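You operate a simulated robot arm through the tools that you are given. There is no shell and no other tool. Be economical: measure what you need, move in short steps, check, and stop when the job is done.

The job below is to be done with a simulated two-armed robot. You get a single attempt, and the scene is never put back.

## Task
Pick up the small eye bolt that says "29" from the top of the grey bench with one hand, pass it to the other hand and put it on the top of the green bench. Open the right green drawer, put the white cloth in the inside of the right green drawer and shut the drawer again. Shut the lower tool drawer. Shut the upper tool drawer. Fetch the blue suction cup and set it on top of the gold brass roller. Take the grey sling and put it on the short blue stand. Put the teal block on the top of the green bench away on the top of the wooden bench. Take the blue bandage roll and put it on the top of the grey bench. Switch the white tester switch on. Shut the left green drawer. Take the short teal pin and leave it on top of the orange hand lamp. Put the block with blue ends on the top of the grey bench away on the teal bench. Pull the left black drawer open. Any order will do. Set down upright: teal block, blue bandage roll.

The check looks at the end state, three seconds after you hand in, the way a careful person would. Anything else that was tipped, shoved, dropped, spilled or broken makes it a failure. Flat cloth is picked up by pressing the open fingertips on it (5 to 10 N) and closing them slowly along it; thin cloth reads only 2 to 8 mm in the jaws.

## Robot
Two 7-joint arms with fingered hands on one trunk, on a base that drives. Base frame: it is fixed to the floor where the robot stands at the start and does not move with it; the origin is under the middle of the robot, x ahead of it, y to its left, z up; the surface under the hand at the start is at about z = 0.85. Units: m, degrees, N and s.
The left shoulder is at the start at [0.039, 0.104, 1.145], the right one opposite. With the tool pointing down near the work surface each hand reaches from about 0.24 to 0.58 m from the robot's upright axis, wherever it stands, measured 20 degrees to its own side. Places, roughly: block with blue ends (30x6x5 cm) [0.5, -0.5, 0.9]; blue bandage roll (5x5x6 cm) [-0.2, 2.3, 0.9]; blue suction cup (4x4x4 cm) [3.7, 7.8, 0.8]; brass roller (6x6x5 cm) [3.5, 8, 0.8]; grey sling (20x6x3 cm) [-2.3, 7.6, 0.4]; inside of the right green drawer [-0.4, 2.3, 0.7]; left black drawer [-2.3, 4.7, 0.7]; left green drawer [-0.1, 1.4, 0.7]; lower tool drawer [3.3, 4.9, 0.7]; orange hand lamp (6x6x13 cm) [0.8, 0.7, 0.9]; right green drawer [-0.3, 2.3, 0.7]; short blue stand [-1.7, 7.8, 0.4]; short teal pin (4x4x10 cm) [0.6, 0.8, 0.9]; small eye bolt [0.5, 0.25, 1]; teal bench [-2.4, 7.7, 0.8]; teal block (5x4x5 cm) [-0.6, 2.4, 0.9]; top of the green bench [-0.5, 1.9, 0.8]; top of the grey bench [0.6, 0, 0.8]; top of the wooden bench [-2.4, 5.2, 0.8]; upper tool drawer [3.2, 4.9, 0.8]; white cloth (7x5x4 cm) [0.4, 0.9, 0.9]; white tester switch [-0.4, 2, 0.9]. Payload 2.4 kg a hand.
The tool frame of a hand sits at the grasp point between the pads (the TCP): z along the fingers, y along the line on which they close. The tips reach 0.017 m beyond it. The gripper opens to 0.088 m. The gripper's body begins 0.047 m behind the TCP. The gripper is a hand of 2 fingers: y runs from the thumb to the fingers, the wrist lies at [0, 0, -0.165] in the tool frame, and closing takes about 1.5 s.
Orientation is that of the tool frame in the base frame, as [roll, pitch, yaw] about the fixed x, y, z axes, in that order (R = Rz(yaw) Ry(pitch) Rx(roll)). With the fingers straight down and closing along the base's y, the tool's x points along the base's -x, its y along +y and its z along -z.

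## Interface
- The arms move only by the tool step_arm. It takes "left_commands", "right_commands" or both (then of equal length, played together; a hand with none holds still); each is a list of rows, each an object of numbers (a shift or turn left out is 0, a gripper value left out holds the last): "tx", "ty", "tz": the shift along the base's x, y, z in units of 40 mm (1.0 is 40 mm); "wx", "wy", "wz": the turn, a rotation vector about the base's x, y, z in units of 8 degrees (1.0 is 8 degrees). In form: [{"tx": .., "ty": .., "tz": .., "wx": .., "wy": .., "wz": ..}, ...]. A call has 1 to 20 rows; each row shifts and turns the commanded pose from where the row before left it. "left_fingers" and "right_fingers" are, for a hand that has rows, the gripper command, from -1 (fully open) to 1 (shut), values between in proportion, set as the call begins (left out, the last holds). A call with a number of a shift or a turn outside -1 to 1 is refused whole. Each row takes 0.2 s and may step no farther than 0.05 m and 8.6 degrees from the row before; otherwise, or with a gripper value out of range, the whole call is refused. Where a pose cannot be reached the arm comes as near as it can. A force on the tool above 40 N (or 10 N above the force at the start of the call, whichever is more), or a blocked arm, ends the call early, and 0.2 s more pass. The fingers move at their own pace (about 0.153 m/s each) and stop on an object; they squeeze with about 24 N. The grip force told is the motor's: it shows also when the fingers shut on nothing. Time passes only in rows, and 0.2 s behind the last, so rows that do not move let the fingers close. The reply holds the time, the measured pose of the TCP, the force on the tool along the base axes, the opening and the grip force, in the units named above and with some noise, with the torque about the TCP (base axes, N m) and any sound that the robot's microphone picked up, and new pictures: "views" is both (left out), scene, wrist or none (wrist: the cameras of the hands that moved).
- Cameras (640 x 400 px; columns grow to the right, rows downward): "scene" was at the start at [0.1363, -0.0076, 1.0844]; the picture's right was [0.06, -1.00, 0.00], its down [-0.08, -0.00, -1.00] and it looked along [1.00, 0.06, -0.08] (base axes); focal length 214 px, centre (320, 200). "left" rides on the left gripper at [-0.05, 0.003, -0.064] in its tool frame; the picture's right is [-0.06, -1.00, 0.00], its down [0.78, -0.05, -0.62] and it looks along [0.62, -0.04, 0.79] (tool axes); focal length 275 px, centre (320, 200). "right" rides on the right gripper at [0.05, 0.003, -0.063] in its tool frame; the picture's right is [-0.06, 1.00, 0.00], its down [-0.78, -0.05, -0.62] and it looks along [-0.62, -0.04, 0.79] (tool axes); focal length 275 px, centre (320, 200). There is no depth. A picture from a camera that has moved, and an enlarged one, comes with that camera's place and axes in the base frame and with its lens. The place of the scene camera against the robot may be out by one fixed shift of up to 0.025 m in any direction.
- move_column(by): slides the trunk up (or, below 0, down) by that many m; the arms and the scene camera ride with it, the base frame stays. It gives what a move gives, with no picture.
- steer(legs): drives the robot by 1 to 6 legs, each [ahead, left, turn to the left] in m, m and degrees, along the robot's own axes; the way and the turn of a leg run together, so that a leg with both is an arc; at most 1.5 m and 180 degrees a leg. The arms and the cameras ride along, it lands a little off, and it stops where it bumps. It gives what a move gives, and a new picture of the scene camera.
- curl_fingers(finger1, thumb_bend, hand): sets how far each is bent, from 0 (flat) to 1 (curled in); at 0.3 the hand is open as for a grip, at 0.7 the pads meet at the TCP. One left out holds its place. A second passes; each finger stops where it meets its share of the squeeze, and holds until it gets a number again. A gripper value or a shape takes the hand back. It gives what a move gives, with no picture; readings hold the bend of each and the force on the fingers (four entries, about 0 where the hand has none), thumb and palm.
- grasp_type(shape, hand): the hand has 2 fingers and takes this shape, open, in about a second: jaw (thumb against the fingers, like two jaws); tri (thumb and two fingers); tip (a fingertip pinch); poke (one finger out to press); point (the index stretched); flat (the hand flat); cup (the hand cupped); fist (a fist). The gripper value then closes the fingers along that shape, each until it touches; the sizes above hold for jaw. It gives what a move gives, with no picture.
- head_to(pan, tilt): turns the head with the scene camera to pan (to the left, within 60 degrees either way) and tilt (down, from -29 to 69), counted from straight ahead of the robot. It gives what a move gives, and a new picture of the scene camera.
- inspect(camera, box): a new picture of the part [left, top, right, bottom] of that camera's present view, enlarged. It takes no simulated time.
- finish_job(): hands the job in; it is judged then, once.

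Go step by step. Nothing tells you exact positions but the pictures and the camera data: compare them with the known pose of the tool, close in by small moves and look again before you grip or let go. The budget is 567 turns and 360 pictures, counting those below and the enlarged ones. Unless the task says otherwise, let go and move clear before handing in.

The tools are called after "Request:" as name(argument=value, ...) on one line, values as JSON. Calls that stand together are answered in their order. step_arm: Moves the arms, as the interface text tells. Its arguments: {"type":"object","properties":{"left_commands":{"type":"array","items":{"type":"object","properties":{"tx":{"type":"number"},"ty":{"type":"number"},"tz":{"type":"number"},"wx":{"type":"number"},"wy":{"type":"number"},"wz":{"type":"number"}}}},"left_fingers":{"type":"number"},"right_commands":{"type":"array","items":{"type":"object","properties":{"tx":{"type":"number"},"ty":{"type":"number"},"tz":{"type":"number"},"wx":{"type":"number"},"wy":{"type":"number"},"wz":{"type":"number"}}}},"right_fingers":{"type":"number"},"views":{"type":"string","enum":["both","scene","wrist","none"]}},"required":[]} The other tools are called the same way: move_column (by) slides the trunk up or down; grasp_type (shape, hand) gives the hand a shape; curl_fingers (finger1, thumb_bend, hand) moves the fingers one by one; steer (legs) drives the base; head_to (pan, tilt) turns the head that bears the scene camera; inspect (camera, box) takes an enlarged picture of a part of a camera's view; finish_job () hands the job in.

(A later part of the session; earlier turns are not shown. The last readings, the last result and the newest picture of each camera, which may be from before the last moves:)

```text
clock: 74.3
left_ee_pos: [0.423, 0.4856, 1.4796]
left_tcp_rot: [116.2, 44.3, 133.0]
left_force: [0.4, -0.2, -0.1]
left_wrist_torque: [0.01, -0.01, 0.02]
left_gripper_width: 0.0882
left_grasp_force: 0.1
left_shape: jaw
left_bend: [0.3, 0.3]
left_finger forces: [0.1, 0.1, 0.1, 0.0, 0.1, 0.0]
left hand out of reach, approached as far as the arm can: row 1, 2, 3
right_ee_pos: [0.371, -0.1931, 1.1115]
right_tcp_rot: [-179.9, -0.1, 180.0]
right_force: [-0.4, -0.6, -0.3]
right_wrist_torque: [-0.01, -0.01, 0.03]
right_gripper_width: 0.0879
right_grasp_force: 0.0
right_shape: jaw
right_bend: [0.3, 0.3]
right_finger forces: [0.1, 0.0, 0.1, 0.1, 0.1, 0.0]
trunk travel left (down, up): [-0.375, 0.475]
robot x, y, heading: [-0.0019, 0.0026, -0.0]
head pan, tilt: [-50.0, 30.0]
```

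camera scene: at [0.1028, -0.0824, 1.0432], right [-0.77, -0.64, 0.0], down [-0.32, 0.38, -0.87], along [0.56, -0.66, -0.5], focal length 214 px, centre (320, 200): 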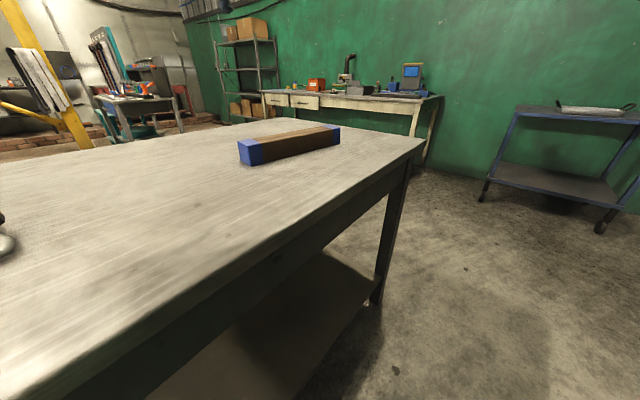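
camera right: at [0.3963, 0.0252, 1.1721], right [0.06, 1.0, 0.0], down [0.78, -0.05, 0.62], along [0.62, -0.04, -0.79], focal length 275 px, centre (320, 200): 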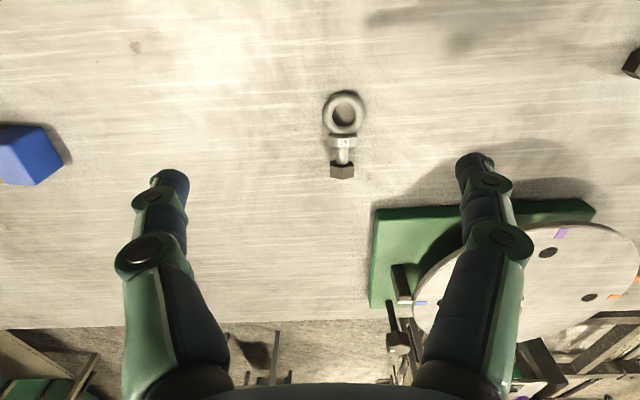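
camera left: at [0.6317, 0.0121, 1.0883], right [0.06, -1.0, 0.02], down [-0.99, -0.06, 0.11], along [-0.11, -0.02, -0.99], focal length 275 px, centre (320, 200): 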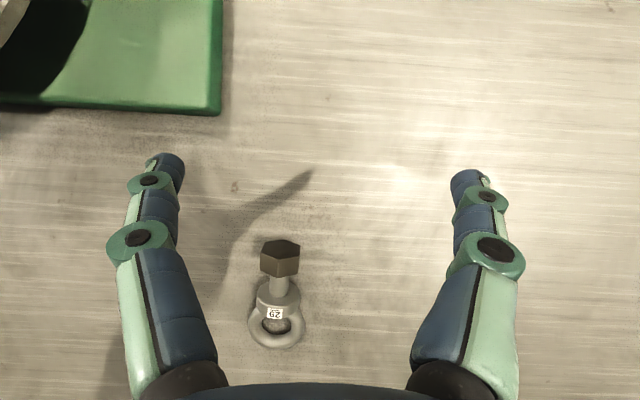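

Rotations work, but the wrist stays put, so it's the elbow that is stuck straight. I'll try several out-and-in pulls of different sizes along the arm's line to flip it.

Request:
step_arm(left_commands=[{"tx": 0.1, "ty": 0.13, "tz": 0.16}, {"tx": -0.43, "ty": -0.57, "tz": -0.7}, {"tx": -0.43, "ty": -0.57, "tz": -0.7}, {"tx": 0.43, "ty": 0.57, "tz": 0.7}, {"tx": -0.43, "ty": -0.57, "tz": -0.7}, {"tx": -0.43, "ty": -0.57, "tz": -0.7}, {"tx": 0.43, "ty": 0.57, "tz": 0.7}, {"tx": 0.43, "ty": 0.57, "tz": 0.7}, {"tx": -0.2, "ty": -0.27, "tz": -0.33}, {"tx": -0.43, "ty": -0.57, "tz": -0.7}, {"tx": -0.43, "ty": -0.57, "tz": -0.7}, {"tx": -0.43, "ty": -0.57, "tz": -0.7}], views="none")

```text
clock: 76.9
left_ee_pos: [0.3606, 0.408, 1.3781]
left_tcp_rot: [116.4, 44.3, 133.2]
left_force: [0.3, -0.1, -0.6]
left_wrist_torque: [0.02, 0.01, 0.0]
left_gripper_width: 0.0876
left_grasp_force: 0.1
left_shape: jaw
left_bend: [0.3, 0.3]
left_finger forces: [0.0, 0.0, 0.1, 0.1, 0.0, 0.0]
left hand out of reach, approached as far as the arm can: row 1, 2, 3, 4
right_ee_pos: [0.3702, -0.1924, 1.1105]
right_tcp_rot: [-180.0, 0.1, 180.0]
right_force: [0.0, -0.2, 0.8]
right_wrist_torque: [0.02, -0.01, -0.01]
right_gripper_width: 0.0881
right_grasp_force: 0.1
right_shape: jaw
right_bend: [0.3, 0.3]
right_finger forces: [0.0, 0.1, 0.0, 0.1, 0.0, 0.0]
trunk travel left (down, up): [-0.375, 0.475]
robot x, y, heading: [-0.001, 0.0022, 0.1]
head pan, tilt: [-50.0, 30.0]
```

The elbow is free again. I'll return the left hand to a vertical home pose, and I must keep away from full extension from now on.

Request:
step_arm(left_commands=[{"wx": -0.493, "wy": 0.75, "wz": 0.2, "ty": -0.5, "tz": -0.2}, {"wx": -0.493, "wy": 0.75, "wz": 0.2, "ty": -0.5, "tz": -0.5}, {"wx": -0.493, "wy": 0.75, "wz": 0.2, "ty": -0.5, "tz": -0.5}, {"wx": -0.493, "wy": 0.75, "wz": 0.2, "ty": -0.5, "tz": -0.5}, {"wx": -0.493, "wy": 0.75, "wz": 0.2, "ty": -0.5, "tz": -0.5}, {"wx": -0.493, "wy": 0.75, "wz": 0.2, "ty": -0.5, "tz": -0.5}, {"wx": -0.493, "wy": 0.75, "wz": 0.2, "ty": -0.5, "tz": -0.5}, {"wx": -0.493, "wy": 0.75, "wz": 0.2, "ty": -0.5, "tz": -0.5}, {"wx": -0.493, "wy": 0.75, "wz": 0.2, "ty": -0.5, "tz": -0.5}, {"wx": -0.493, "wy": 0.75, "wz": 0.2, "ty": -0.5, "tz": -0.6}], views="none")

Request:
head_to(pan=0, tilt=35)

```text
clock: 79.1
left_ee_pos: [0.3621, 0.2067, 1.189]
left_tcp_rot: [-179.9, 0.0, 179.9]
left_force: [0.7, -0.3, -0.2]
left_wrist_torque: [0.02, 0.01, -0.02]
left_gripper_width: 0.088
left_grasp_force: 0.1
left_shape: jaw
left_bend: [0.3, 0.3]
left_finger forces: [0.0, 0.1, 0.1, 0.0, 0.0, 0.0]
right_ee_pos: [0.3711, -0.1932, 1.1097]
right_tcp_rot: [-180.0, 0.0, -179.9]
right_force: [-0.4, -0.4, -0.8]
right_wrist_torque: [-0.01, -0.02, 0.01]
right_gripper_width: 0.0878
right_grasp_force: 0.0
right_shape: jaw
right_bend: [0.3, 0.3]
right_finger forces: [0.0, 0.0, 0.0, 0.0, 0.0, 0.1]
trunk travel left (down, up): [-0.375, 0.475]
robot x, y, heading: [-0.0038, -0.0004, -0.2]
head pan, tilt: [-50.0, 30.0]
```

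```text
clock: 80.3
left_ee_pos: [0.362, 0.2087, 1.1893]
left_tcp_rot: [179.9, 0.0, 179.9]
left_force: [0.8, -0.6, -0.1]
left_wrist_torque: [0.0, 0.06, 0.01]
left_gripper_width: 0.0882
left_grasp_force: 0.1
left_shape: jaw
left_bend: [0.3, 0.3]
left_finger forces: [0.0, 0.0, 0.0, 0.1, 0.0, 0.0]
right_ee_pos: [0.3706, -0.1921, 1.1111]
right_tcp_rot: [-180.0, 0.1, -180.0]
right_force: [0.6, -0.3, -0.9]
right_wrist_torque: [0.04, -0.02, -0.01]
right_gripper_width: 0.0881
right_grasp_force: 0.0
right_shape: jaw
right_bend: [0.3, 0.3]
right_finger forces: [0.0, 0.1, 0.0, 0.0, 0.0, 0.1]
trunk travel left (down, up): [-0.375, 0.475]
robot x, y, heading: [0.0008, -0.0028, -0.1]
head pan, tilt: [0.0, 35.0]
camera scene: at [0.1328, -0.0132, 1.0354], right [0.0, -1.0, 0.0], down [-0.57, 0.0, -0.82], along [0.82, 0.0, -0.57], focal length 214 px, centre (320, 200)
```

scene: 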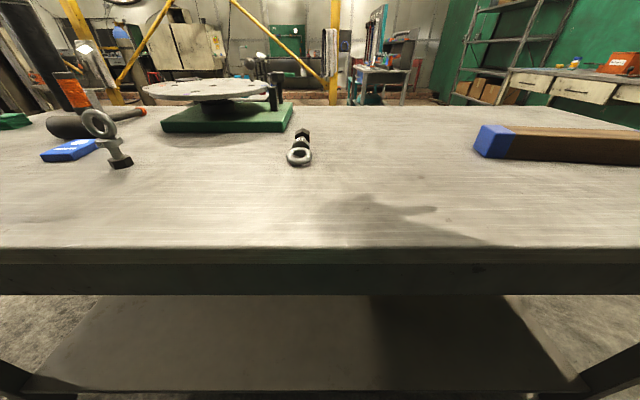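

Everything is back to normal. I'll bring the left hand over the bolt again, tilted 32° to stay well within reach, and measure.

Request:
step_arm(left_commands=[{"tx": 0.47, "ty": -0.51, "tz": -0.68, "wy": -1}, {"tx": 0.47, "ty": -0.51, "tz": -0.68, "wy": -1}, {"tx": 0.47, "ty": -0.51, "tz": -0.68, "wy": -1}, {"tx": 0.47, "ty": -0.51, "tz": -0.68, "wy": -1}, {"tx": 0.47, "ty": -0.51, "tz": -0.68}, {"tx": 0.47, "ty": -0.51, "tz": -0.68}, {"tx": 0.47, "ty": -0.51, "tz": -0.68}, {"tx": 0.47, "ty": -0.51, "tz": -0.6}], views="wrist")

```text
clock: 82.1
left_ee_pos: [0.5144, 0.0455, 0.9765]
left_tcp_rot: [179.8, 32.0, 179.8]
left_force: [0.3, -0.4, -0.1]
left_wrist_torque: [0.04, 0.01, 0.01]
left_gripper_width: 0.0881
left_grasp_force: 0.1
left_shape: jaw
left_bend: [0.3, 0.3]
left_finger forces: [0.1, 0.0, 0.0, 0.0, 0.0, 0.0]
right_ee_pos: [0.3717, -0.1936, 1.1115]
right_tcp_rot: [-180.0, 0.1, 180.0]
right_force: [0.5, 0.1, 0.6]
right_wrist_torque: [0.02, -0.03, 0.0]
right_gripper_width: 0.088
right_grasp_force: 0.1
right_shape: jaw
right_bend: [0.3, 0.3]
right_finger forces: [0.0, 0.0, 0.0, 0.1, 0.1, 0.1]
trunk travel left (down, up): [-0.375, 0.475]
robot x, y, heading: [-0.0043, -0.0006, -0.1]
head pan, tilt: [0.0, 35.0]
camera left: at [0.5242, 0.0474, 1.0582], right [0.05, -1.0, 0.03], down [-0.99, -0.05, 0.11], along [-0.11, -0.04, -0.99], focal length 275 px, centre (320, 200)
```

left: 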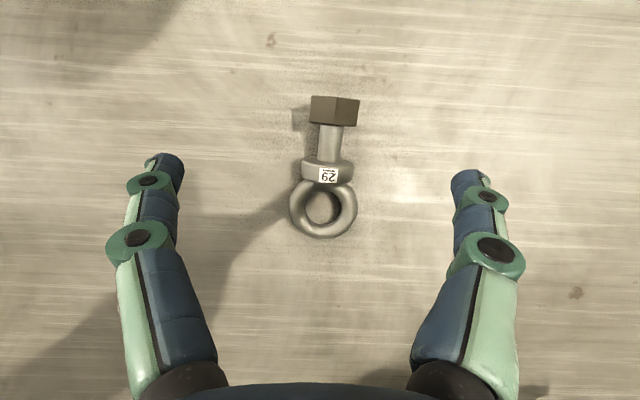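

The shank centre is at [0.543, 0.035], with its axis turned about −6°. I'll align the yaw and lower so the tips reach shank mid-height.

Request:
step_arm(left_commands=[{"tx": 0.14, "ty": -0.07, "tz": -0.6, "wz": -0.8}, {"tx": 0.14, "ty": -0.07, "tz": -0.6, "wy": 0.9}, {"tx": 0.14, "ty": -0.06, "tz": -0.6}, {"tx": 0.14, "ty": -0.06, "tz": -0.58}, {}], views="wrist")

```text
clock: 83.3
left_ee_pos: [0.5372, 0.0331, 0.8793]
left_tcp_rot: [-179.1, 24.8, 173.7]
left_force: [0.3, 0.8, 0.2]
left_wrist_torque: [0.02, -0.05, -0.01]
left_gripper_width: 0.0881
left_grasp_force: 0.0
left_shape: jaw
left_bend: [0.3, 0.3]
left_finger forces: [0.0, 0.0, 0.0, 0.0, 0.1, 0.1]
right_ee_pos: [0.3718, -0.1932, 1.1101]
right_tcp_rot: [-179.9, 0.0, 179.9]
right_force: [0.2, 0.6, 0.1]
right_wrist_torque: [0.02, 0.0, 0.01]
right_gripper_width: 0.088
right_grasp_force: 0.0
right_shape: jaw
right_bend: [0.3, 0.3]
right_finger forces: [0.0, 0.0, 0.0, 0.0, 0.0, 0.1]
trunk travel left (down, up): [-0.375, 0.475]
robot x, y, heading: [0.0028, 0.0002, -0.2]
head pan, tilt: [0.0, 35.0]
camera left: at [0.5558, 0.035, 0.9598], right [-0.06, -1.0, 0.04], down [-0.97, 0.06, 0.23], along [-0.23, -0.02, -0.97], focal length 275 px, centre (320, 200)
```

left: 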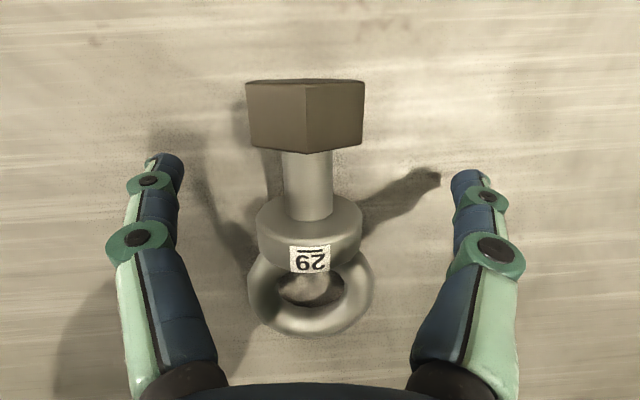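

The shank is right between the tips. I'll nudge y by 3 mm and close.

Request:
step_arm(left_commands=[{"ty": 0.08}, {}], views="none")

Request:
step_arm(left_commands=[{}, {}, {}, {}, {}, {}, {}, {}], left_fingers=1, views="wrist")

```text
clock: 83.9
left_ee_pos: [0.5358, 0.0364, 0.8787]
left_tcp_rot: [-179.1, 24.8, 173.9]
left_force: [0.6, 0.0, -0.1]
left_wrist_torque: [-0.01, 0.03, 0.01]
left_gripper_width: 0.0881
left_grasp_force: 0.0
left_shape: jaw
left_bend: [0.3, 0.3]
left_finger forces: [0.0, 0.0, 0.0, 0.0, 0.0, 0.0]
right_ee_pos: [0.3699, -0.1927, 1.1115]
right_tcp_rot: [-179.9, 0.0, -180.0]
right_force: [0.3, 0.1, 0.5]
right_wrist_torque: [0.01, 0.02, -0.03]
right_gripper_width: 0.0878
right_grasp_force: 0.1
right_shape: jaw
right_bend: [0.3, 0.3]
right_finger forces: [0.0, 0.0, 0.1, 0.1, 0.1, 0.1]
trunk travel left (down, up): [-0.375, 0.475]
robot x, y, heading: [0.0014, -0.0016, 0.0]
head pan, tilt: [0.0, 35.0]
```

```text
clock: 85.7
left_ee_pos: [0.5355, 0.0374, 0.879]
left_tcp_rot: [-179.2, 24.9, 173.9]
left_force: [-0.8, 0.4, -0.3]
left_wrist_torque: [-0.02, 0.02, 0.01]
left_gripper_width: 0.0091
left_grasp_force: 23.6
left_shape: jaw
left_bend: [0.72, 0.71]
left_finger forces: [20.6, 0.0, 0.1, 0.0, 19.9, 0.0]
right_ee_pos: [0.3716, -0.1929, 1.1111]
right_tcp_rot: [-179.9, 0.0, 180.0]
right_force: [0.0, 0.4, -0.7]
right_wrist_torque: [0.04, 0.03, 0.01]
right_gripper_width: 0.0878
right_grasp_force: 0.2
right_shape: jaw
right_bend: [0.3, 0.3]
right_finger forces: [0.0, 0.1, 0.1, 0.0, 0.0, 0.0]
trunk travel left (down, up): [-0.375, 0.475]
robot x, y, heading: [0.0005, 0.0003, 0.0]
head pan, tilt: [0.0, 35.0]
camera left: at [0.5556, 0.0384, 0.96], right [-0.06, -1.0, 0.04], down [-0.97, 0.06, 0.23], along [-0.23, -0.02, -0.97], focal length 275 px, centre (320, 200)
```

left: 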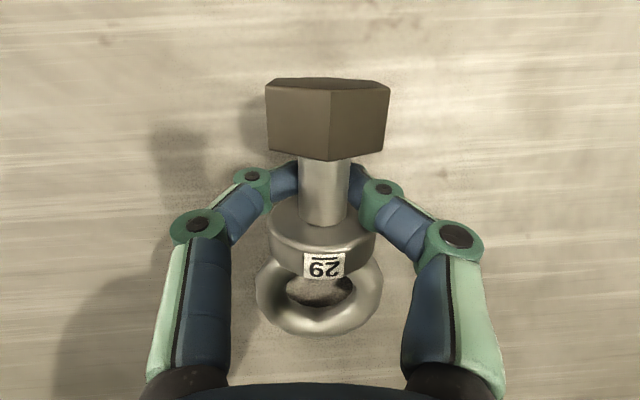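

It's a real pinch on the shank, with 20 N on both fingers. I'll lift slowly and check.

Request:
step_arm(left_commands=[{"tz": 0.3}, {"tz": 0.5}, {"tz": 0.7}, {"tz": 0.7}, {"tz": 0.7}, {"tz": 0.7, "tx": -0.5}, {"tx": -0.6}, {"tx": -0.6}], views="both")

```text
clock: 87.5
left_ee_pos: [0.4677, 0.0378, 1.0238]
left_tcp_rot: [-179.2, 24.8, 173.9]
left_force: [0.1, 0.1, -1.7]
left_wrist_torque: [-0.01, -0.04, -0.04]
left_gripper_width: 0.0091
left_grasp_force: 24.3
left_shape: jaw
left_bend: [0.72, 0.71]
left_finger forces: [20.5, 0.0, 0.0, 0.0, 19.7, 0.0]
right_ee_pos: [0.3706, -0.1934, 1.1107]
right_tcp_rot: [180.0, 0.0, 179.9]
right_force: [-0.3, 0.8, -0.9]
right_wrist_torque: [0.02, -0.02, 0.01]
right_gripper_width: 0.088
right_grasp_force: 0.1
right_shape: jaw
right_bend: [0.3, 0.3]
right_finger forces: [0.0, 0.1, 0.1, 0.0, 0.0, 0.0]
trunk travel left (down, up): [-0.375, 0.475]
robot x, y, heading: [-0.0017, -0.0004, 0.1]
head pan, tilt: [0.0, 35.0]
camera scene: at [0.1328, -0.0133, 1.0354], right [0.0, -1.0, 0.0], down [-0.57, 0.0, -0.82], along [0.82, 0.0, -0.57], focal length 214 px, centre (320, 200)
camera left: at [0.4867, 0.0393, 1.1037], right [-0.06, -1.0, 0.04], down [-0.97, 0.06, 0.23], along [-0.24, -0.02, -0.97], focal length 275 px, centre (320, 200)
```

scene: 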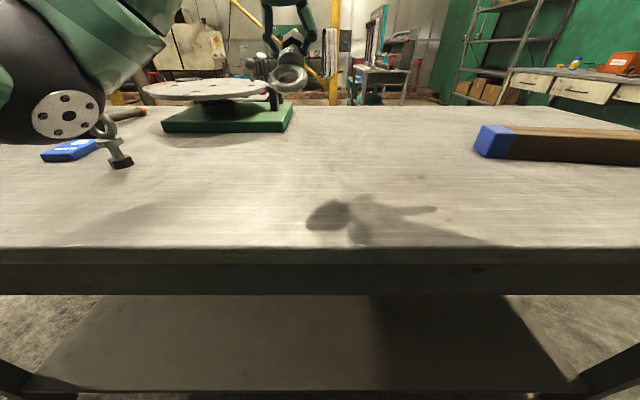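
left: 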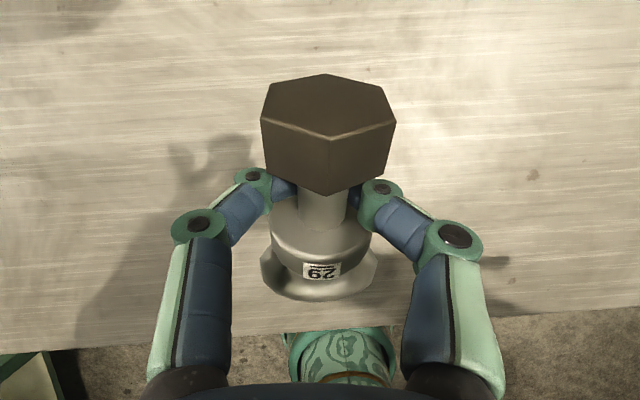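

The bolt is held, with the ring sagging towards me. I'll bring the left hand to vertical, which levels the bolt, and look with the right camera.

Request:
step_arm(left_commands=[{"wy": 1}, {"wy": 1}, {"wy": 1}, {"wy": 0.1, "wz": 0.77}, {"tz": 0.5}, {"tz": 0.5}], right_commands=[{"wy": -1}, {"wy": -1, "tx": -0.5}, {"wy": -1, "tx": -0.5}, {"wy": -1, "tx": -0.5}, {"tx": -0.3, "ty": 0.5, "tz": 0.4}, {"ty": 0.8, "tz": 0.4}], views="both")

```text
clock: 88.9
left_ee_pos: [0.4677, 0.0361, 1.0633]
left_tcp_rot: [-176.7, 0.2, -179.4]
left_force: [0.2, -0.2, -1.4]
left_wrist_torque: [0.01, -0.04, -0.02]
left_gripper_width: 0.0087
left_grasp_force: 23.9
left_shape: jaw
left_bend: [0.72, 0.71]
left_finger forces: [20.5, 0.0, 0.0, 0.0, 19.7, 0.0]
right_ee_pos: [0.3002, -0.1431, 1.1405]
right_tcp_rot: [-179.9, 32.1, -180.0]
right_force: [0.5, -0.2, -0.1]
right_wrist_torque: [0.04, -0.03, 0.01]
right_gripper_width: 0.0879
right_grasp_force: 0.1
right_shape: jaw
right_bend: [0.3, 0.3]
right_finger forces: [0.1, 0.0, 0.0, 0.0, 0.0, 0.0]
trunk travel left (down, up): [-0.375, 0.475]
robot x, y, heading: [-0.0052, 0.0005, 0.2]
head pan, tilt: [0.0, 35.0]
camera scene: at [0.133, -0.0129, 1.0353], right [0.0, -1.0, 0.0], down [-0.57, 0.0, -0.82], along [0.82, 0.0, -0.57], focal length 214 px, centre (320, 200)
camera right: at [0.2258, -0.1392, 1.1663], right [0.05, 1.0, 0.03], down [0.34, -0.05, 0.94], along [0.94, -0.04, -0.34], focal length 275 px, centre (320, 200)
camera left: at [0.5181, 0.0437, 1.1292], right [0.07, -1.0, 0.06], down [-0.79, -0.02, 0.62], along [-0.61, -0.09, -0.78], focal length 275 px, centre (320, 200)
```

scene: 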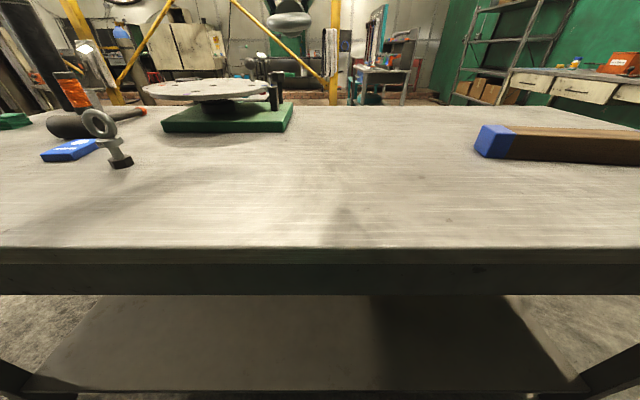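
right: 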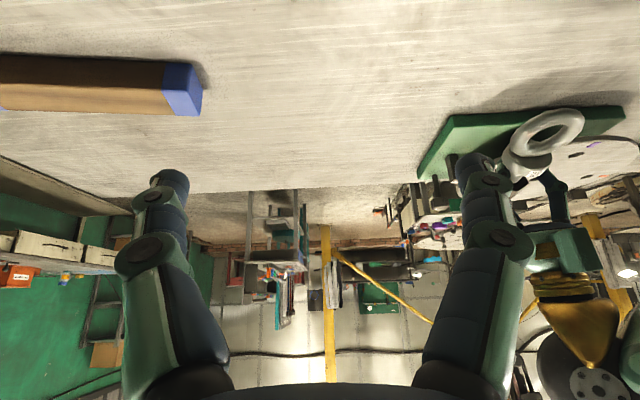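
left: 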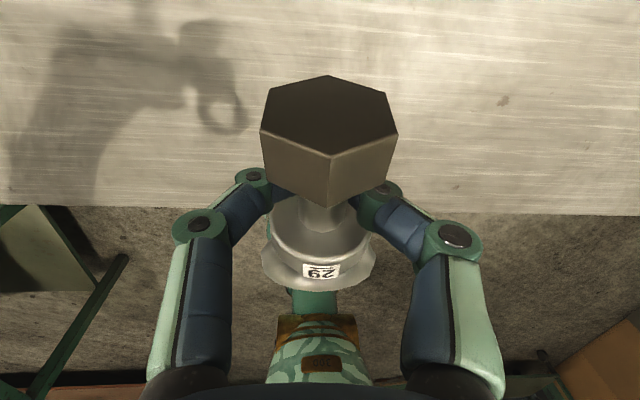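

The bolt is level with the ring towards me, centred at about [0.422, 0.04, 1.046]. I'll bring the right hand (tilt 40°) to a standoff on its axis.

Request:
step_arm(right_commands=[{"tx": 0.34, "ty": 0.92, "tz": -0.14, "wy": -1}, {"tx": 0.34, "ty": 0.92, "tz": -0.14}, {"tx": 0.34, "ty": 0.92, "tz": -0.14}, {"tx": 0.34, "ty": 0.92, "tz": -0.14}, {"tx": 0.34, "ty": 0.92, "tz": -0.14}], views="wrist")

```text
clock: 90.1
left_ee_pos: [0.467, 0.0375, 1.0647]
left_tcp_rot: [-176.6, 0.2, -179.4]
left_force: [0.9, 0.0, -1.2]
left_wrist_torque: [-0.02, -0.03, 0.01]
left_gripper_width: 0.0085
left_grasp_force: 24.0
left_shape: jaw
left_bend: [0.72, 0.71]
left_finger forces: [20.3, 0.0, 0.0, 0.1, 19.5, 0.1]
right_ee_pos: [0.3704, 0.0431, 1.1122]
right_tcp_rot: [-179.9, 40.0, -180.0]
right_force: [0.4, -0.2, 0.5]
right_wrist_torque: [-0.01, 0.0, 0.01]
right_gripper_width: 0.088
right_grasp_force: 0.0
right_shape: jaw
right_bend: [0.3, 0.3]
right_finger forces: [0.0, 0.0, 0.0, 0.0, 0.0, 0.0]
trunk travel left (down, up): [-0.375, 0.475]
robot x, y, heading: [0.0014, 0.0049, 0.1]
head pan, tilt: [0.0, 35.0]
camera right: at [0.2924, 0.0463, 1.1278], right [0.05, 1.0, 0.04], down [0.2, -0.05, 0.98], along [0.98, -0.04, -0.2], focal length 275 px, centre (320, 200)
```

right: 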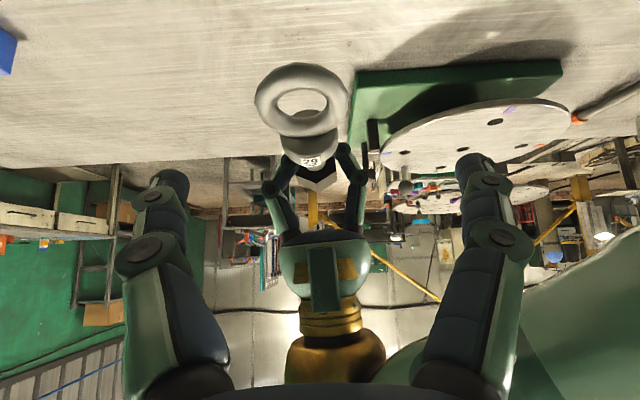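

The ring is centred at [0.428, 0.033, 1.042]. I'll slide in along the tool axis.

Request:
step_arm(right_commands=[{"tx": 0.268, "ty": -0.23, "tz": -0.32}, {"tx": 0.268, "tz": -0.326}, {"tx": 0.268, "tz": -0.326}, {"tx": 0.268, "tz": -0.326}, {"tx": 0.268, "tz": -0.326}], views="wrist")

```text
clock: 91.3
left_ee_pos: [0.4667, 0.037, 1.0649]
left_tcp_rot: [-176.7, 0.2, -179.5]
left_force: [-0.2, 0.3, -1.9]
left_wrist_torque: [0.01, -0.04, 0.02]
left_gripper_width: 0.0088
left_grasp_force: 23.9
left_shape: jaw
left_bend: [0.72, 0.71]
left_finger forces: [20.3, 0.0, 0.0, 0.0, 19.6, 0.1]
right_ee_pos: [0.423, 0.0349, 1.0483]
right_tcp_rot: [-179.9, 39.9, -180.0]
right_force: [0.0, 0.5, 0.4]
right_wrist_torque: [0.02, 0.03, -0.01]
right_gripper_width: 0.0883
right_grasp_force: 0.2
right_shape: jaw
right_bend: [0.3, 0.3]
right_finger forces: [0.1, 0.1, 0.0, 0.0, 0.1, 0.0]
trunk travel left (down, up): [-0.375, 0.475]
robot x, y, heading: [0.0002, 0.0038, 0.2]
head pan, tilt: [0.0, 35.0]
camera right: at [0.3447, 0.0375, 1.0639], right [0.05, 1.0, 0.04], down [0.2, -0.05, 0.98], along [0.98, -0.04, -0.2], focal length 275 px, centre (320, 200)
```

right: 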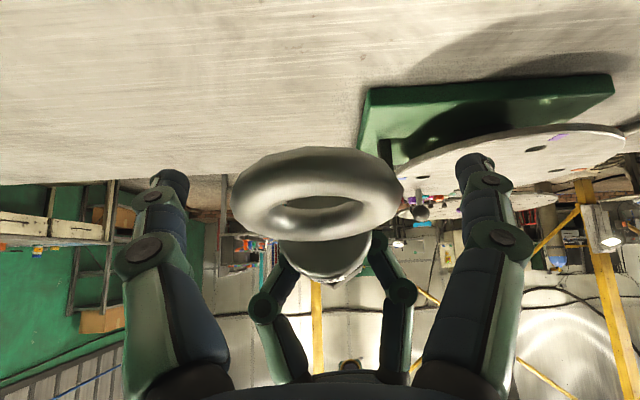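

The ring is centred between the right fingers. I'll close the right hand on it.

Request:
step_arm(right_commands=[{}, {}, {}, {}, {}, {}, {}, {}], right_fingers=1, views="wrist")

```text
clock: 93.1
left_ee_pos: [0.4678, 0.0363, 1.0636]
left_tcp_rot: [-176.7, 0.2, -179.4]
left_force: [-0.6, 0.2, -0.3]
left_wrist_torque: [0.0, -0.01, 0.01]
left_gripper_width: 0.0063
left_grasp_force: 23.9
left_shape: jaw
left_bend: [0.75, 0.73]
left_finger forces: [0.0, 0.0, 0.1, 0.0, 0.1, 0.0]
right_ee_pos: [0.4218, 0.0347, 1.0477]
right_tcp_rot: [-179.9, 40.0, 179.9]
right_force: [-0.1, -0.7, -0.7]
right_wrist_torque: [0.01, -0.02, -0.02]
right_gripper_width: 0.0222
right_grasp_force: 24.2
right_shape: jaw
right_bend: [0.83, 0.79]
right_finger forces: [32.7, 0.0, 0.0, 0.1, 33.6, 0.0]
trunk travel left (down, up): [-0.375, 0.475]
robot x, y, heading: [-0.0041, 0.0009, 0.1]
head pan, tilt: [0.0, 35.0]
camera right: at [0.3444, 0.0376, 1.0642], right [0.05, 1.0, 0.04], down [0.2, -0.05, 0.98], along [0.98, -0.04, -0.2], focal length 275 px, centre (320, 200)
```

right: 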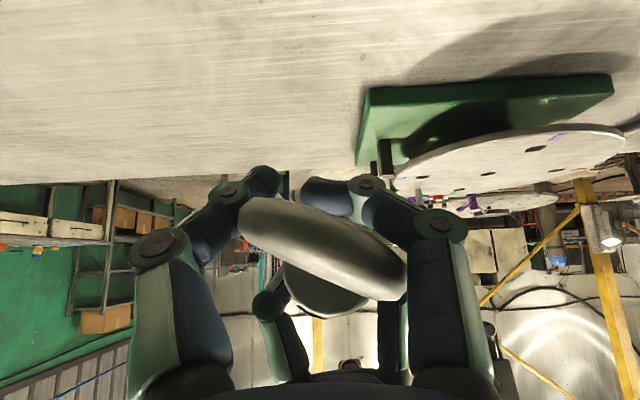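

The right fingers hold the ring firmly at 33 N, and the left grip has come off. I'll look at the left camera before moving away.

Request:
step_arm(left_commands=[{}], views="both")

```text
clock: 93.5
left_ee_pos: [0.4672, 0.0363, 1.0652]
left_tcp_rot: [-176.6, 0.2, -179.4]
left_force: [0.0, -0.1, -0.1]
left_wrist_torque: [0.01, 0.0, 0.04]
left_gripper_width: 0.0065
left_grasp_force: 24.1
left_shape: jaw
left_bend: [0.75, 0.73]
left_finger forces: [0.1, 0.0, 0.0, 0.0, 0.0, 0.0]
right_ee_pos: [0.4209, 0.0343, 1.0487]
right_tcp_rot: [-179.9, 40.0, -180.0]
right_force: [-0.7, -0.9, -2.0]
right_wrist_torque: [0.01, 0.0, 0.01]
right_gripper_width: 0.0218
right_grasp_force: 23.8
right_shape: jaw
right_bend: [0.83, 0.79]
right_finger forces: [32.9, 0.0, 0.0, 0.0, 33.6, 0.1]
trunk travel left (down, up): [-0.375, 0.475]
robot x, y, heading: [0.0023, -0.0003, -0.0]
head pan, tilt: [0.0, 35.0]
camera scene: at [0.1329, -0.0131, 1.0353], right [0.0, -1.0, 0.0], down [-0.57, 0.0, -0.82], along [0.82, 0.0, -0.57], focal length 214 px, centre (320, 200)
camera left: at [0.5179, 0.0434, 1.1292], right [0.07, -1.0, 0.06], down [-0.79, -0.02, 0.62], along [-0.61, -0.09, -0.78], focal length 275 px, centre (320, 200)
```

scene: 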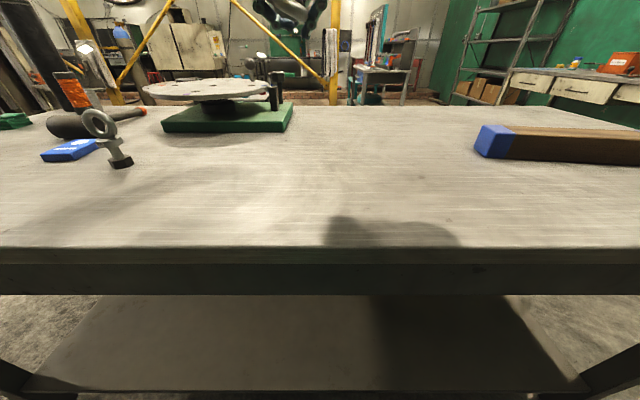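
left: 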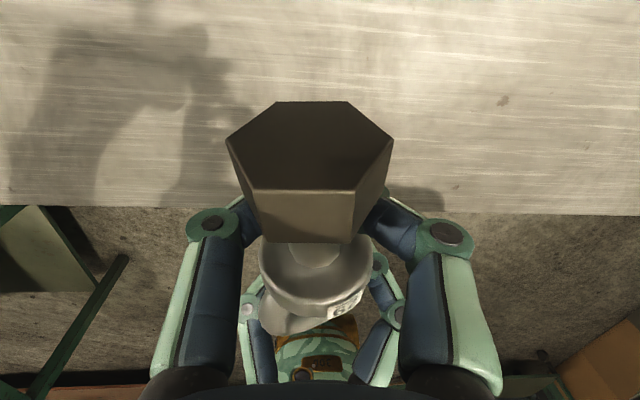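

The right hand bears the bolt's weight. I'll open the left hand and raise it clear.

Request:
step_arm(left_commands=[{}, {}, {}, {}, {}], left_fingers=-1, views="none")

Request:
step_arm(left_commands=[{"tz": 0.8}, {"tz": 0.8}, {"tz": 0.8}, {"ty": 0.8}, {"ty": 0.8, "tx": -0.5}, {"ty": 0.8, "tx": -0.5}, {"ty": 0.8, "tx": -0.5}], views="both")

```text
clock: 94.7
left_ee_pos: [0.4671, 0.0373, 1.0637]
left_tcp_rot: [-176.7, 0.2, -179.4]
left_force: [-0.4, -0.1, 0.6]
left_wrist_torque: [0.01, 0.01, 0.03]
left_gripper_width: 0.0882
left_grasp_force: 0.1
left_shape: jaw
left_bend: [0.3, 0.3]
left_finger forces: [0.1, 0.0, 0.0, 0.0, 0.0, 0.0]
right_ee_pos: [0.4227, 0.0338, 1.0493]
right_tcp_rot: [-179.9, 40.0, -180.0]
right_force: [0.1, 0.6, -1.4]
right_wrist_torque: [0.02, 0.01, -0.03]
right_gripper_width: 0.0222
right_grasp_force: 23.8
right_shape: jaw
right_bend: [0.83, 0.78]
right_finger forces: [32.7, 0.1, 0.0, 0.1, 33.5, 0.0]
trunk travel left (down, up): [-0.375, 0.475]
robot x, y, heading: [0.0009, 0.0037, -0.1]
head pan, tilt: [0.0, 35.0]
```

```text
clock: 96.3
left_ee_pos: [0.4071, 0.1644, 1.16]
left_tcp_rot: [-176.6, 0.1, -179.4]
left_force: [0.1, 0.1, -0.4]
left_wrist_torque: [0.02, 0.01, 0.0]
left_gripper_width: 0.0881
left_grasp_force: 0.0
left_shape: jaw
left_bend: [0.3, 0.3]
left_finger forces: [0.0, 0.0, 0.0, 0.0, 0.0, 0.1]
right_ee_pos: [0.4221, 0.0349, 1.0496]
right_tcp_rot: [-179.9, 40.0, -180.0]
right_force: [0.6, -0.4, -1.6]
right_wrist_torque: [0.0, 0.05, 0.01]
right_gripper_width: 0.022
right_grasp_force: 24.2
right_shape: jaw
right_bend: [0.83, 0.78]
right_finger forces: [32.8, 0.1, 0.0, 0.0, 33.6, 0.0]
trunk travel left (down, up): [-0.375, 0.475]
robot x, y, heading: [0.0012, -0.0005, -0.0]
head pan, tilt: [0.0, 35.0]
camera scene: at [0.1328, -0.0129, 1.0354], right [0.0, -1.0, 0.0], down [-0.57, 0.0, -0.82], along [0.82, 0.0, -0.57], focal length 214 px, centre (320, 200)
camera left: at [0.4574, 0.1715, 1.2252], right [0.07, -1.0, 0.06], down [-0.79, -0.02, 0.62], along [-0.61, -0.09, -0.78], focal length 275 px, centre (320, 200)
```

scene: 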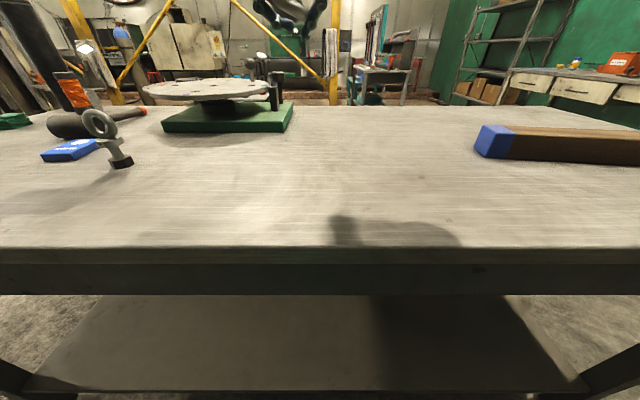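
left: 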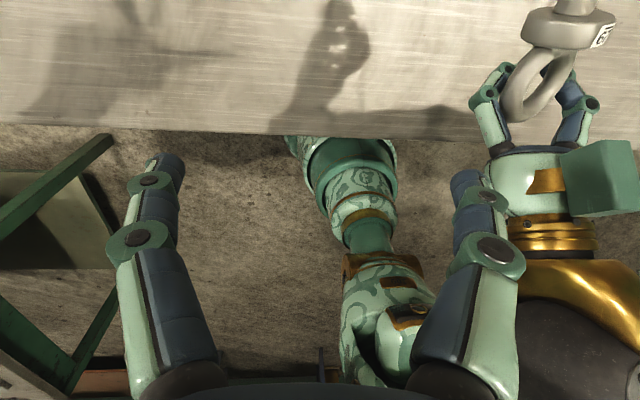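

The handover worked: the right hand holds the ring. I'll raise the right hand, then strafe left towards the white cloth, the pin and the lamp.

Request:
step_arm(right_commands=[{"tz": 0.8, "tx": -0.5, "ty": -0.6}, {"tz": 0.8, "tx": -0.5, "ty": -0.6}, {"tz": 0.6, "tx": -0.5, "ty": -0.8}, {"ty": -0.8}, {"ty": -0.8}], views="none")

Request:
steer(legs=[[0, 0.65, 0]])

```text
clock: 97.5
left_ee_pos: [0.4069, 0.1634, 1.1605]
left_tcp_rot: [-176.8, 0.2, -179.4]
left_force: [0.9, 0.6, 0.5]
left_wrist_torque: [0.0, 0.0, -0.02]
left_gripper_width: 0.0879
left_grasp_force: 0.1
left_shape: jaw
left_bend: [0.3, 0.3]
left_finger forces: [0.0, 0.1, 0.0, 0.0, 0.1, 0.0]
right_ee_pos: [0.3607, -0.113, 1.1391]
right_tcp_rot: [-179.9, 40.0, -180.0]
right_force: [-1.2, 0.1, -0.7]
right_wrist_torque: [0.02, 0.0, 0.02]
right_gripper_width: 0.0221
right_grasp_force: 24.0
right_shape: jaw
right_bend: [0.83, 0.79]
right_finger forces: [33.0, 0.0, 0.0, 0.0, 33.8, 0.0]
trunk travel left (down, up): [-0.375, 0.475]
robot x, y, heading: [-0.005, 0.0007, -0.0]
head pan, tilt: [0.0, 35.0]
```

```text
clock: 101.1
left_ee_pos: [0.3999, 0.8224, 1.1595]
left_tcp_rot: [-176.7, 0.2, -178.6]
left_force: [0.4, 1.0, -0.4]
left_wrist_torque: [0.02, -0.01, -0.01]
left_gripper_width: 0.0881
left_grasp_force: 0.0
left_shape: jaw
left_bend: [0.3, 0.3]
left_finger forces: [0.0, 0.0, 0.0, 0.1, 0.0, 0.0]
right_ee_pos: [0.3591, 0.5456, 1.1376]
right_tcp_rot: [-179.9, 40.0, -179.2]
right_force: [0.3, 0.2, -1.4]
right_wrist_torque: [-0.01, 0.06, -0.01]
right_gripper_width: 0.0221
right_grasp_force: 23.4
right_shape: jaw
right_bend: [0.83, 0.79]
right_finger forces: [32.9, 0.1, 0.1, 0.1, 33.8, 0.0]
trunk travel left (down, up): [-0.375, 0.475]
robot x, y, heading: [-0.0052, 0.6503, 0.7]
head pan, tilt: [0.0, 35.0]
camera scene: at [0.1284, 0.6406, 1.0353], right [0.01, -1.0, 0.0], down [-0.57, -0.01, -0.82], along [0.82, 0.01, -0.57], focal length 214 px, centre (320, 200)
```

scene: 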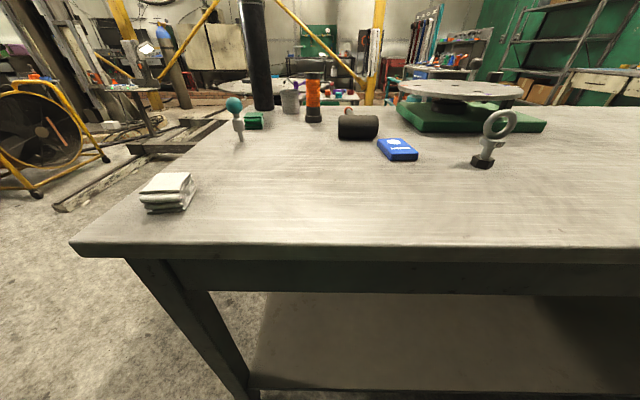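

I see the folded white cloth near [0.37, 0.87], the teal pin near [0.64, 0.84] and the lamp near [0.83, 0.67]. I'll take the left hand over the cloth.

Request:
step_arm(left_commands=[{"tx": -0.4, "ty": 0.6, "tz": -0.7}, {"tx": -0.4, "ty": 0.6, "tz": -0.7}, {"tz": -0.6}], views="wrist")

Request:
inspect(camera="scene", box=[120, 60, 360, 220])

```text
clock: 101.9
left_ee_pos: [0.3682, 0.87, 1.0782]
left_tcp_rot: [-176.8, 0.2, -178.6]
left_force: [-0.6, -0.3, -0.5]
left_wrist_torque: [-0.01, 0.01, -0.04]
left_gripper_width: 0.0877
left_grasp_force: 0.1
left_shape: jaw
left_bend: [0.3, 0.3]
left_finger forces: [0.0, 0.1, 0.0, 0.0, 0.1, 0.0]
right_ee_pos: [0.3597, 0.5455, 1.1385]
right_tcp_rot: [-180.0, 40.0, -179.2]
right_force: [-0.1, -0.5, -2.3]
right_wrist_torque: [0.0, 0.02, 0.03]
right_gripper_width: 0.0221
right_grasp_force: 24.1
right_shape: jaw
right_bend: [0.83, 0.79]
right_finger forces: [32.9, 0.1, 0.1, 0.2, 33.8, 0.0]
trunk travel left (down, up): [-0.375, 0.475]
robot x, y, heading: [-0.0022, 0.6527, 0.7]
head pan, tilt: [0.0, 35.0]
camera left: at [0.4182, 0.8774, 1.1442], right [0.09, -0.99, 0.06], down [-0.79, -0.03, 0.62], along [-0.61, -0.1, -0.78], focal length 275 px, centre (320, 200)
```

left: 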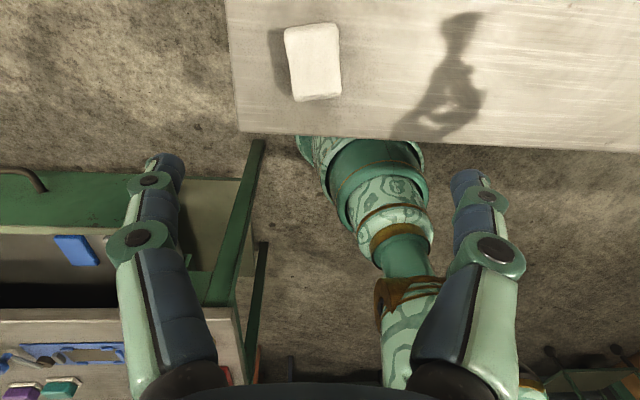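

```text
2.50 times, centred on (240, 140) of scene
camera zoom: at [0.1284, 0.6405, 1.0353], right [0.01, -1.0, 0.0], down [-0.57, -0.01, -0.82], along [0.82, 0.01, -0.57], focal length 536 px, centre (520, 350)
```

zoom: 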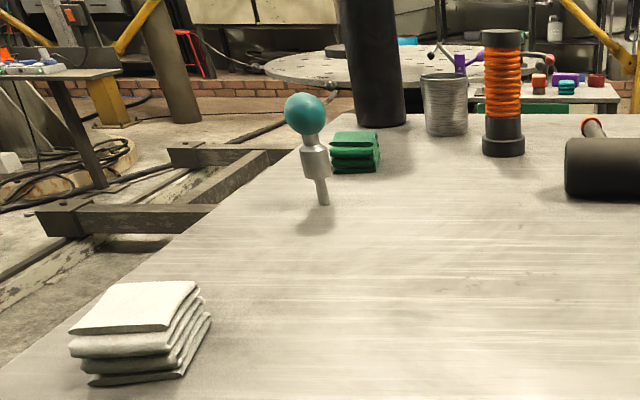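

The cloth's top is centred at about [0.366, 0.863], with its short side along the closing axis. I'll lower over it.

Request:
step_arm(left_commands=[{"tx": -0.06, "ty": -0.15, "tz": -1}, {"tz": -1}, {"tz": -1}, {"tz": -0.8}], views="wrist")

```text
clock: 102.9
left_ee_pos: [0.3666, 0.8637, 0.9295]
left_tcp_rot: [-176.7, 0.2, -178.5]
left_force: [0.3, 0.5, -0.3]
left_wrist_torque: [-0.02, 0.0, -0.03]
left_gripper_width: 0.088
left_grasp_force: 0.0
left_shape: jaw
left_bend: [0.3, 0.3]
left_finger forces: [0.0, 0.1, 0.1, 0.1, 0.0, 0.0]
right_ee_pos: [0.3597, 0.5451, 1.1383]
right_tcp_rot: [-179.9, 40.0, -179.2]
right_force: [0.8, 0.1, -1.6]
right_wrist_torque: [0.01, -0.01, 0.04]
right_gripper_width: 0.022
right_grasp_force: 23.6
right_shape: jaw
right_bend: [0.83, 0.79]
right_finger forces: [32.8, 0.0, 0.0, 0.1, 33.8, 0.0]
trunk travel left (down, up): [-0.375, 0.475]
robot x, y, heading: [-0.0065, 0.6553, 0.8]
head pan, tilt: [0.0, 35.0]
camera left: at [0.4173, 0.8719, 0.9949], right [0.09, -0.99, 0.06], down [-0.79, -0.03, 0.62], along [-0.61, -0.1, -0.78], focal length 275 px, centre (320, 200)
```

left: 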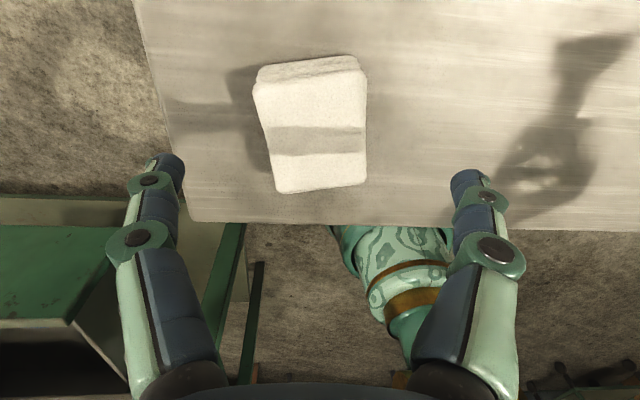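

The cloth is centred. I'll lower to z 0.873 and close.

Request:
step_arm(left_commands=[{"tx": 0.12, "tz": -0.5}, {"tz": -0.5}, {"tz": -0.4}], views="none")

Request:
step_arm(left_commands=[{}, {}, {}, {}, {}, {}, {}, {}], left_fingers=1, views="wrist")

```text
clock: 103.7
left_ee_pos: [0.3721, 0.8649, 0.8723]
left_tcp_rot: [-176.7, 0.2, -178.7]
left_force: [-0.8, 0.1, 0.7]
left_wrist_torque: [-0.01, 0.01, 0.02]
left_gripper_width: 0.088
left_grasp_force: 0.1
left_shape: jaw
left_bend: [0.3, 0.3]
left_finger forces: [0.0, 0.0, 0.0, 0.0, 0.0, 0.0]
right_ee_pos: [0.3583, 0.5451, 1.1384]
right_tcp_rot: [-179.9, 40.0, -179.2]
right_force: [0.1, -0.3, -1.2]
right_wrist_torque: [0.0, 0.05, -0.01]
right_gripper_width: 0.0218
right_grasp_force: 24.4
right_shape: jaw
right_bend: [0.83, 0.79]
right_finger forces: [32.9, 0.1, 0.0, 0.0, 33.7, 0.0]
trunk travel left (down, up): [-0.375, 0.475]
robot x, y, heading: [-0.0048, 0.6524, 1.0]
head pan, tilt: [0.0, 35.0]
```

```text
clock: 105.5
left_ee_pos: [0.3713, 0.865, 0.8731]
left_tcp_rot: [-176.8, 0.3, -178.7]
left_force: [-0.2, 0.3, 0.5]
left_wrist_torque: [-0.02, 0.0, -0.02]
left_gripper_width: 0.0393
left_grasp_force: 24.2
left_shape: jaw
left_bend: [0.73, 0.7]
left_finger forces: [22.0, 0.0, 0.0, 0.0, 21.9, 0.0]
right_ee_pos: [0.3592, 0.5455, 1.1379]
right_tcp_rot: [-179.8, 40.0, -179.2]
right_force: [0.4, -0.3, -0.6]
right_wrist_torque: [-0.01, 0.02, 0.03]
right_gripper_width: 0.0224
right_grasp_force: 24.4
right_shape: jaw
right_bend: [0.83, 0.79]
right_finger forces: [32.9, 0.0, 0.0, 0.0, 33.7, 0.0]
trunk travel left (down, up): [-0.375, 0.475]
robot x, y, heading: [-0.0076, 0.6533, 0.8]
head pan, tilt: [0.0, 35.0]
camera left: at [0.422, 0.8721, 0.938], right [0.09, -0.99, 0.06], down [-0.79, -0.03, 0.62], along [-0.61, -0.1, -0.78], focal length 275 px, centre (320, 200)
```

left: 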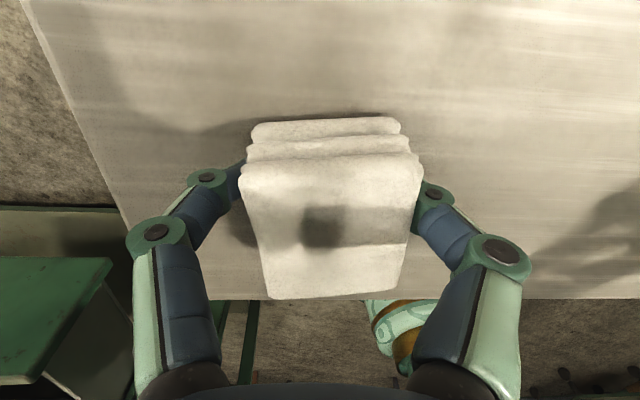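

The cloth is gripped at 39 mm. I'll lift it and look towards the green bench on my left.

Request:
step_arm(left_commands=[{"tz": 0.5}, {"tz": 0.8}, {"tz": 1}, {"tz": 1}, {"tz": 1}, {"tz": 1, "ty": -0.5}, {"ty": -0.8, "tx": -0.3}], views="none")

Request:
head_to(pan=60, tilt=25)

```text
clock: 107.1
left_ee_pos: [0.3589, 0.8115, 1.0855]
left_tcp_rot: [-176.7, 0.1, -178.6]
left_force: [-0.2, -0.5, -0.5]
left_wrist_torque: [0.01, -0.02, -0.02]
left_gripper_width: 0.0391
left_grasp_force: 23.8
left_shape: jaw
left_bend: [0.73, 0.7]
left_finger forces: [22.0, 0.0, 0.0, 0.0, 22.0, 0.0]
right_ee_pos: [0.3595, 0.5441, 1.1383]
right_tcp_rot: [-180.0, 40.0, -179.2]
right_force: [-0.5, 0.7, -1.8]
right_wrist_torque: [0.0, 0.06, 0.0]
right_gripper_width: 0.0223
right_grasp_force: 24.2
right_shape: jaw
right_bend: [0.83, 0.79]
right_finger forces: [32.8, 0.0, 0.0, 0.0, 33.7, 0.1]
trunk travel left (down, up): [-0.375, 0.475]
robot x, y, heading: [-0.0062, 0.6498, 0.8]
head pan, tilt: [0.0, 35.0]
```

```text
clock: 108.4
left_ee_pos: [0.3605, 0.8108, 1.0847]
left_tcp_rot: [-176.7, 0.2, -178.5]
left_force: [0.2, -0.2, 0.3]
left_wrist_torque: [0.01, 0.0, 0.02]
left_gripper_width: 0.0391
left_grasp_force: 24.3
left_shape: jaw
left_bend: [0.73, 0.7]
left_finger forces: [22.0, 0.1, 0.0, 0.1, 22.1, 0.0]
right_ee_pos: [0.3594, 0.5449, 1.1386]
right_tcp_rot: [-179.9, 40.0, -179.2]
right_force: [-0.7, 0.5, -1.0]
right_wrist_torque: [0.02, 0.03, 0.0]
right_gripper_width: 0.0219
right_grasp_force: 24.1
right_shape: jaw
right_bend: [0.83, 0.79]
right_finger forces: [32.9, 0.1, 0.0, 0.0, 33.7, 0.1]
trunk travel left (down, up): [-0.375, 0.475]
robot x, y, heading: [0.0003, 0.6508, 0.8]
head pan, tilt: [60.0, 25.0]
camera scene: at [0.0854, 0.7196, 1.0511], right [0.87, -0.49, 0.0], down [-0.21, -0.37, -0.91], along [0.44, 0.79, -0.42], focal length 214 px, centre (320, 200)
```

scene: 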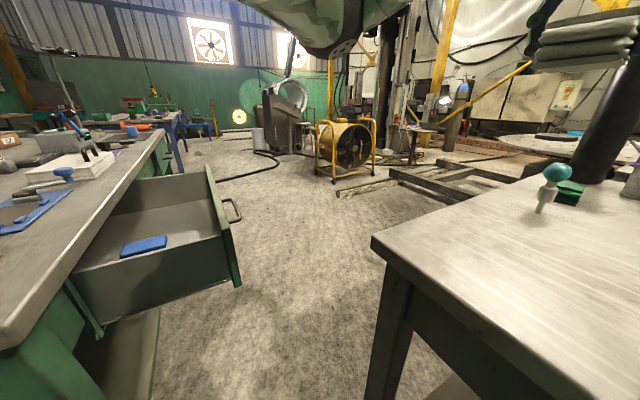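

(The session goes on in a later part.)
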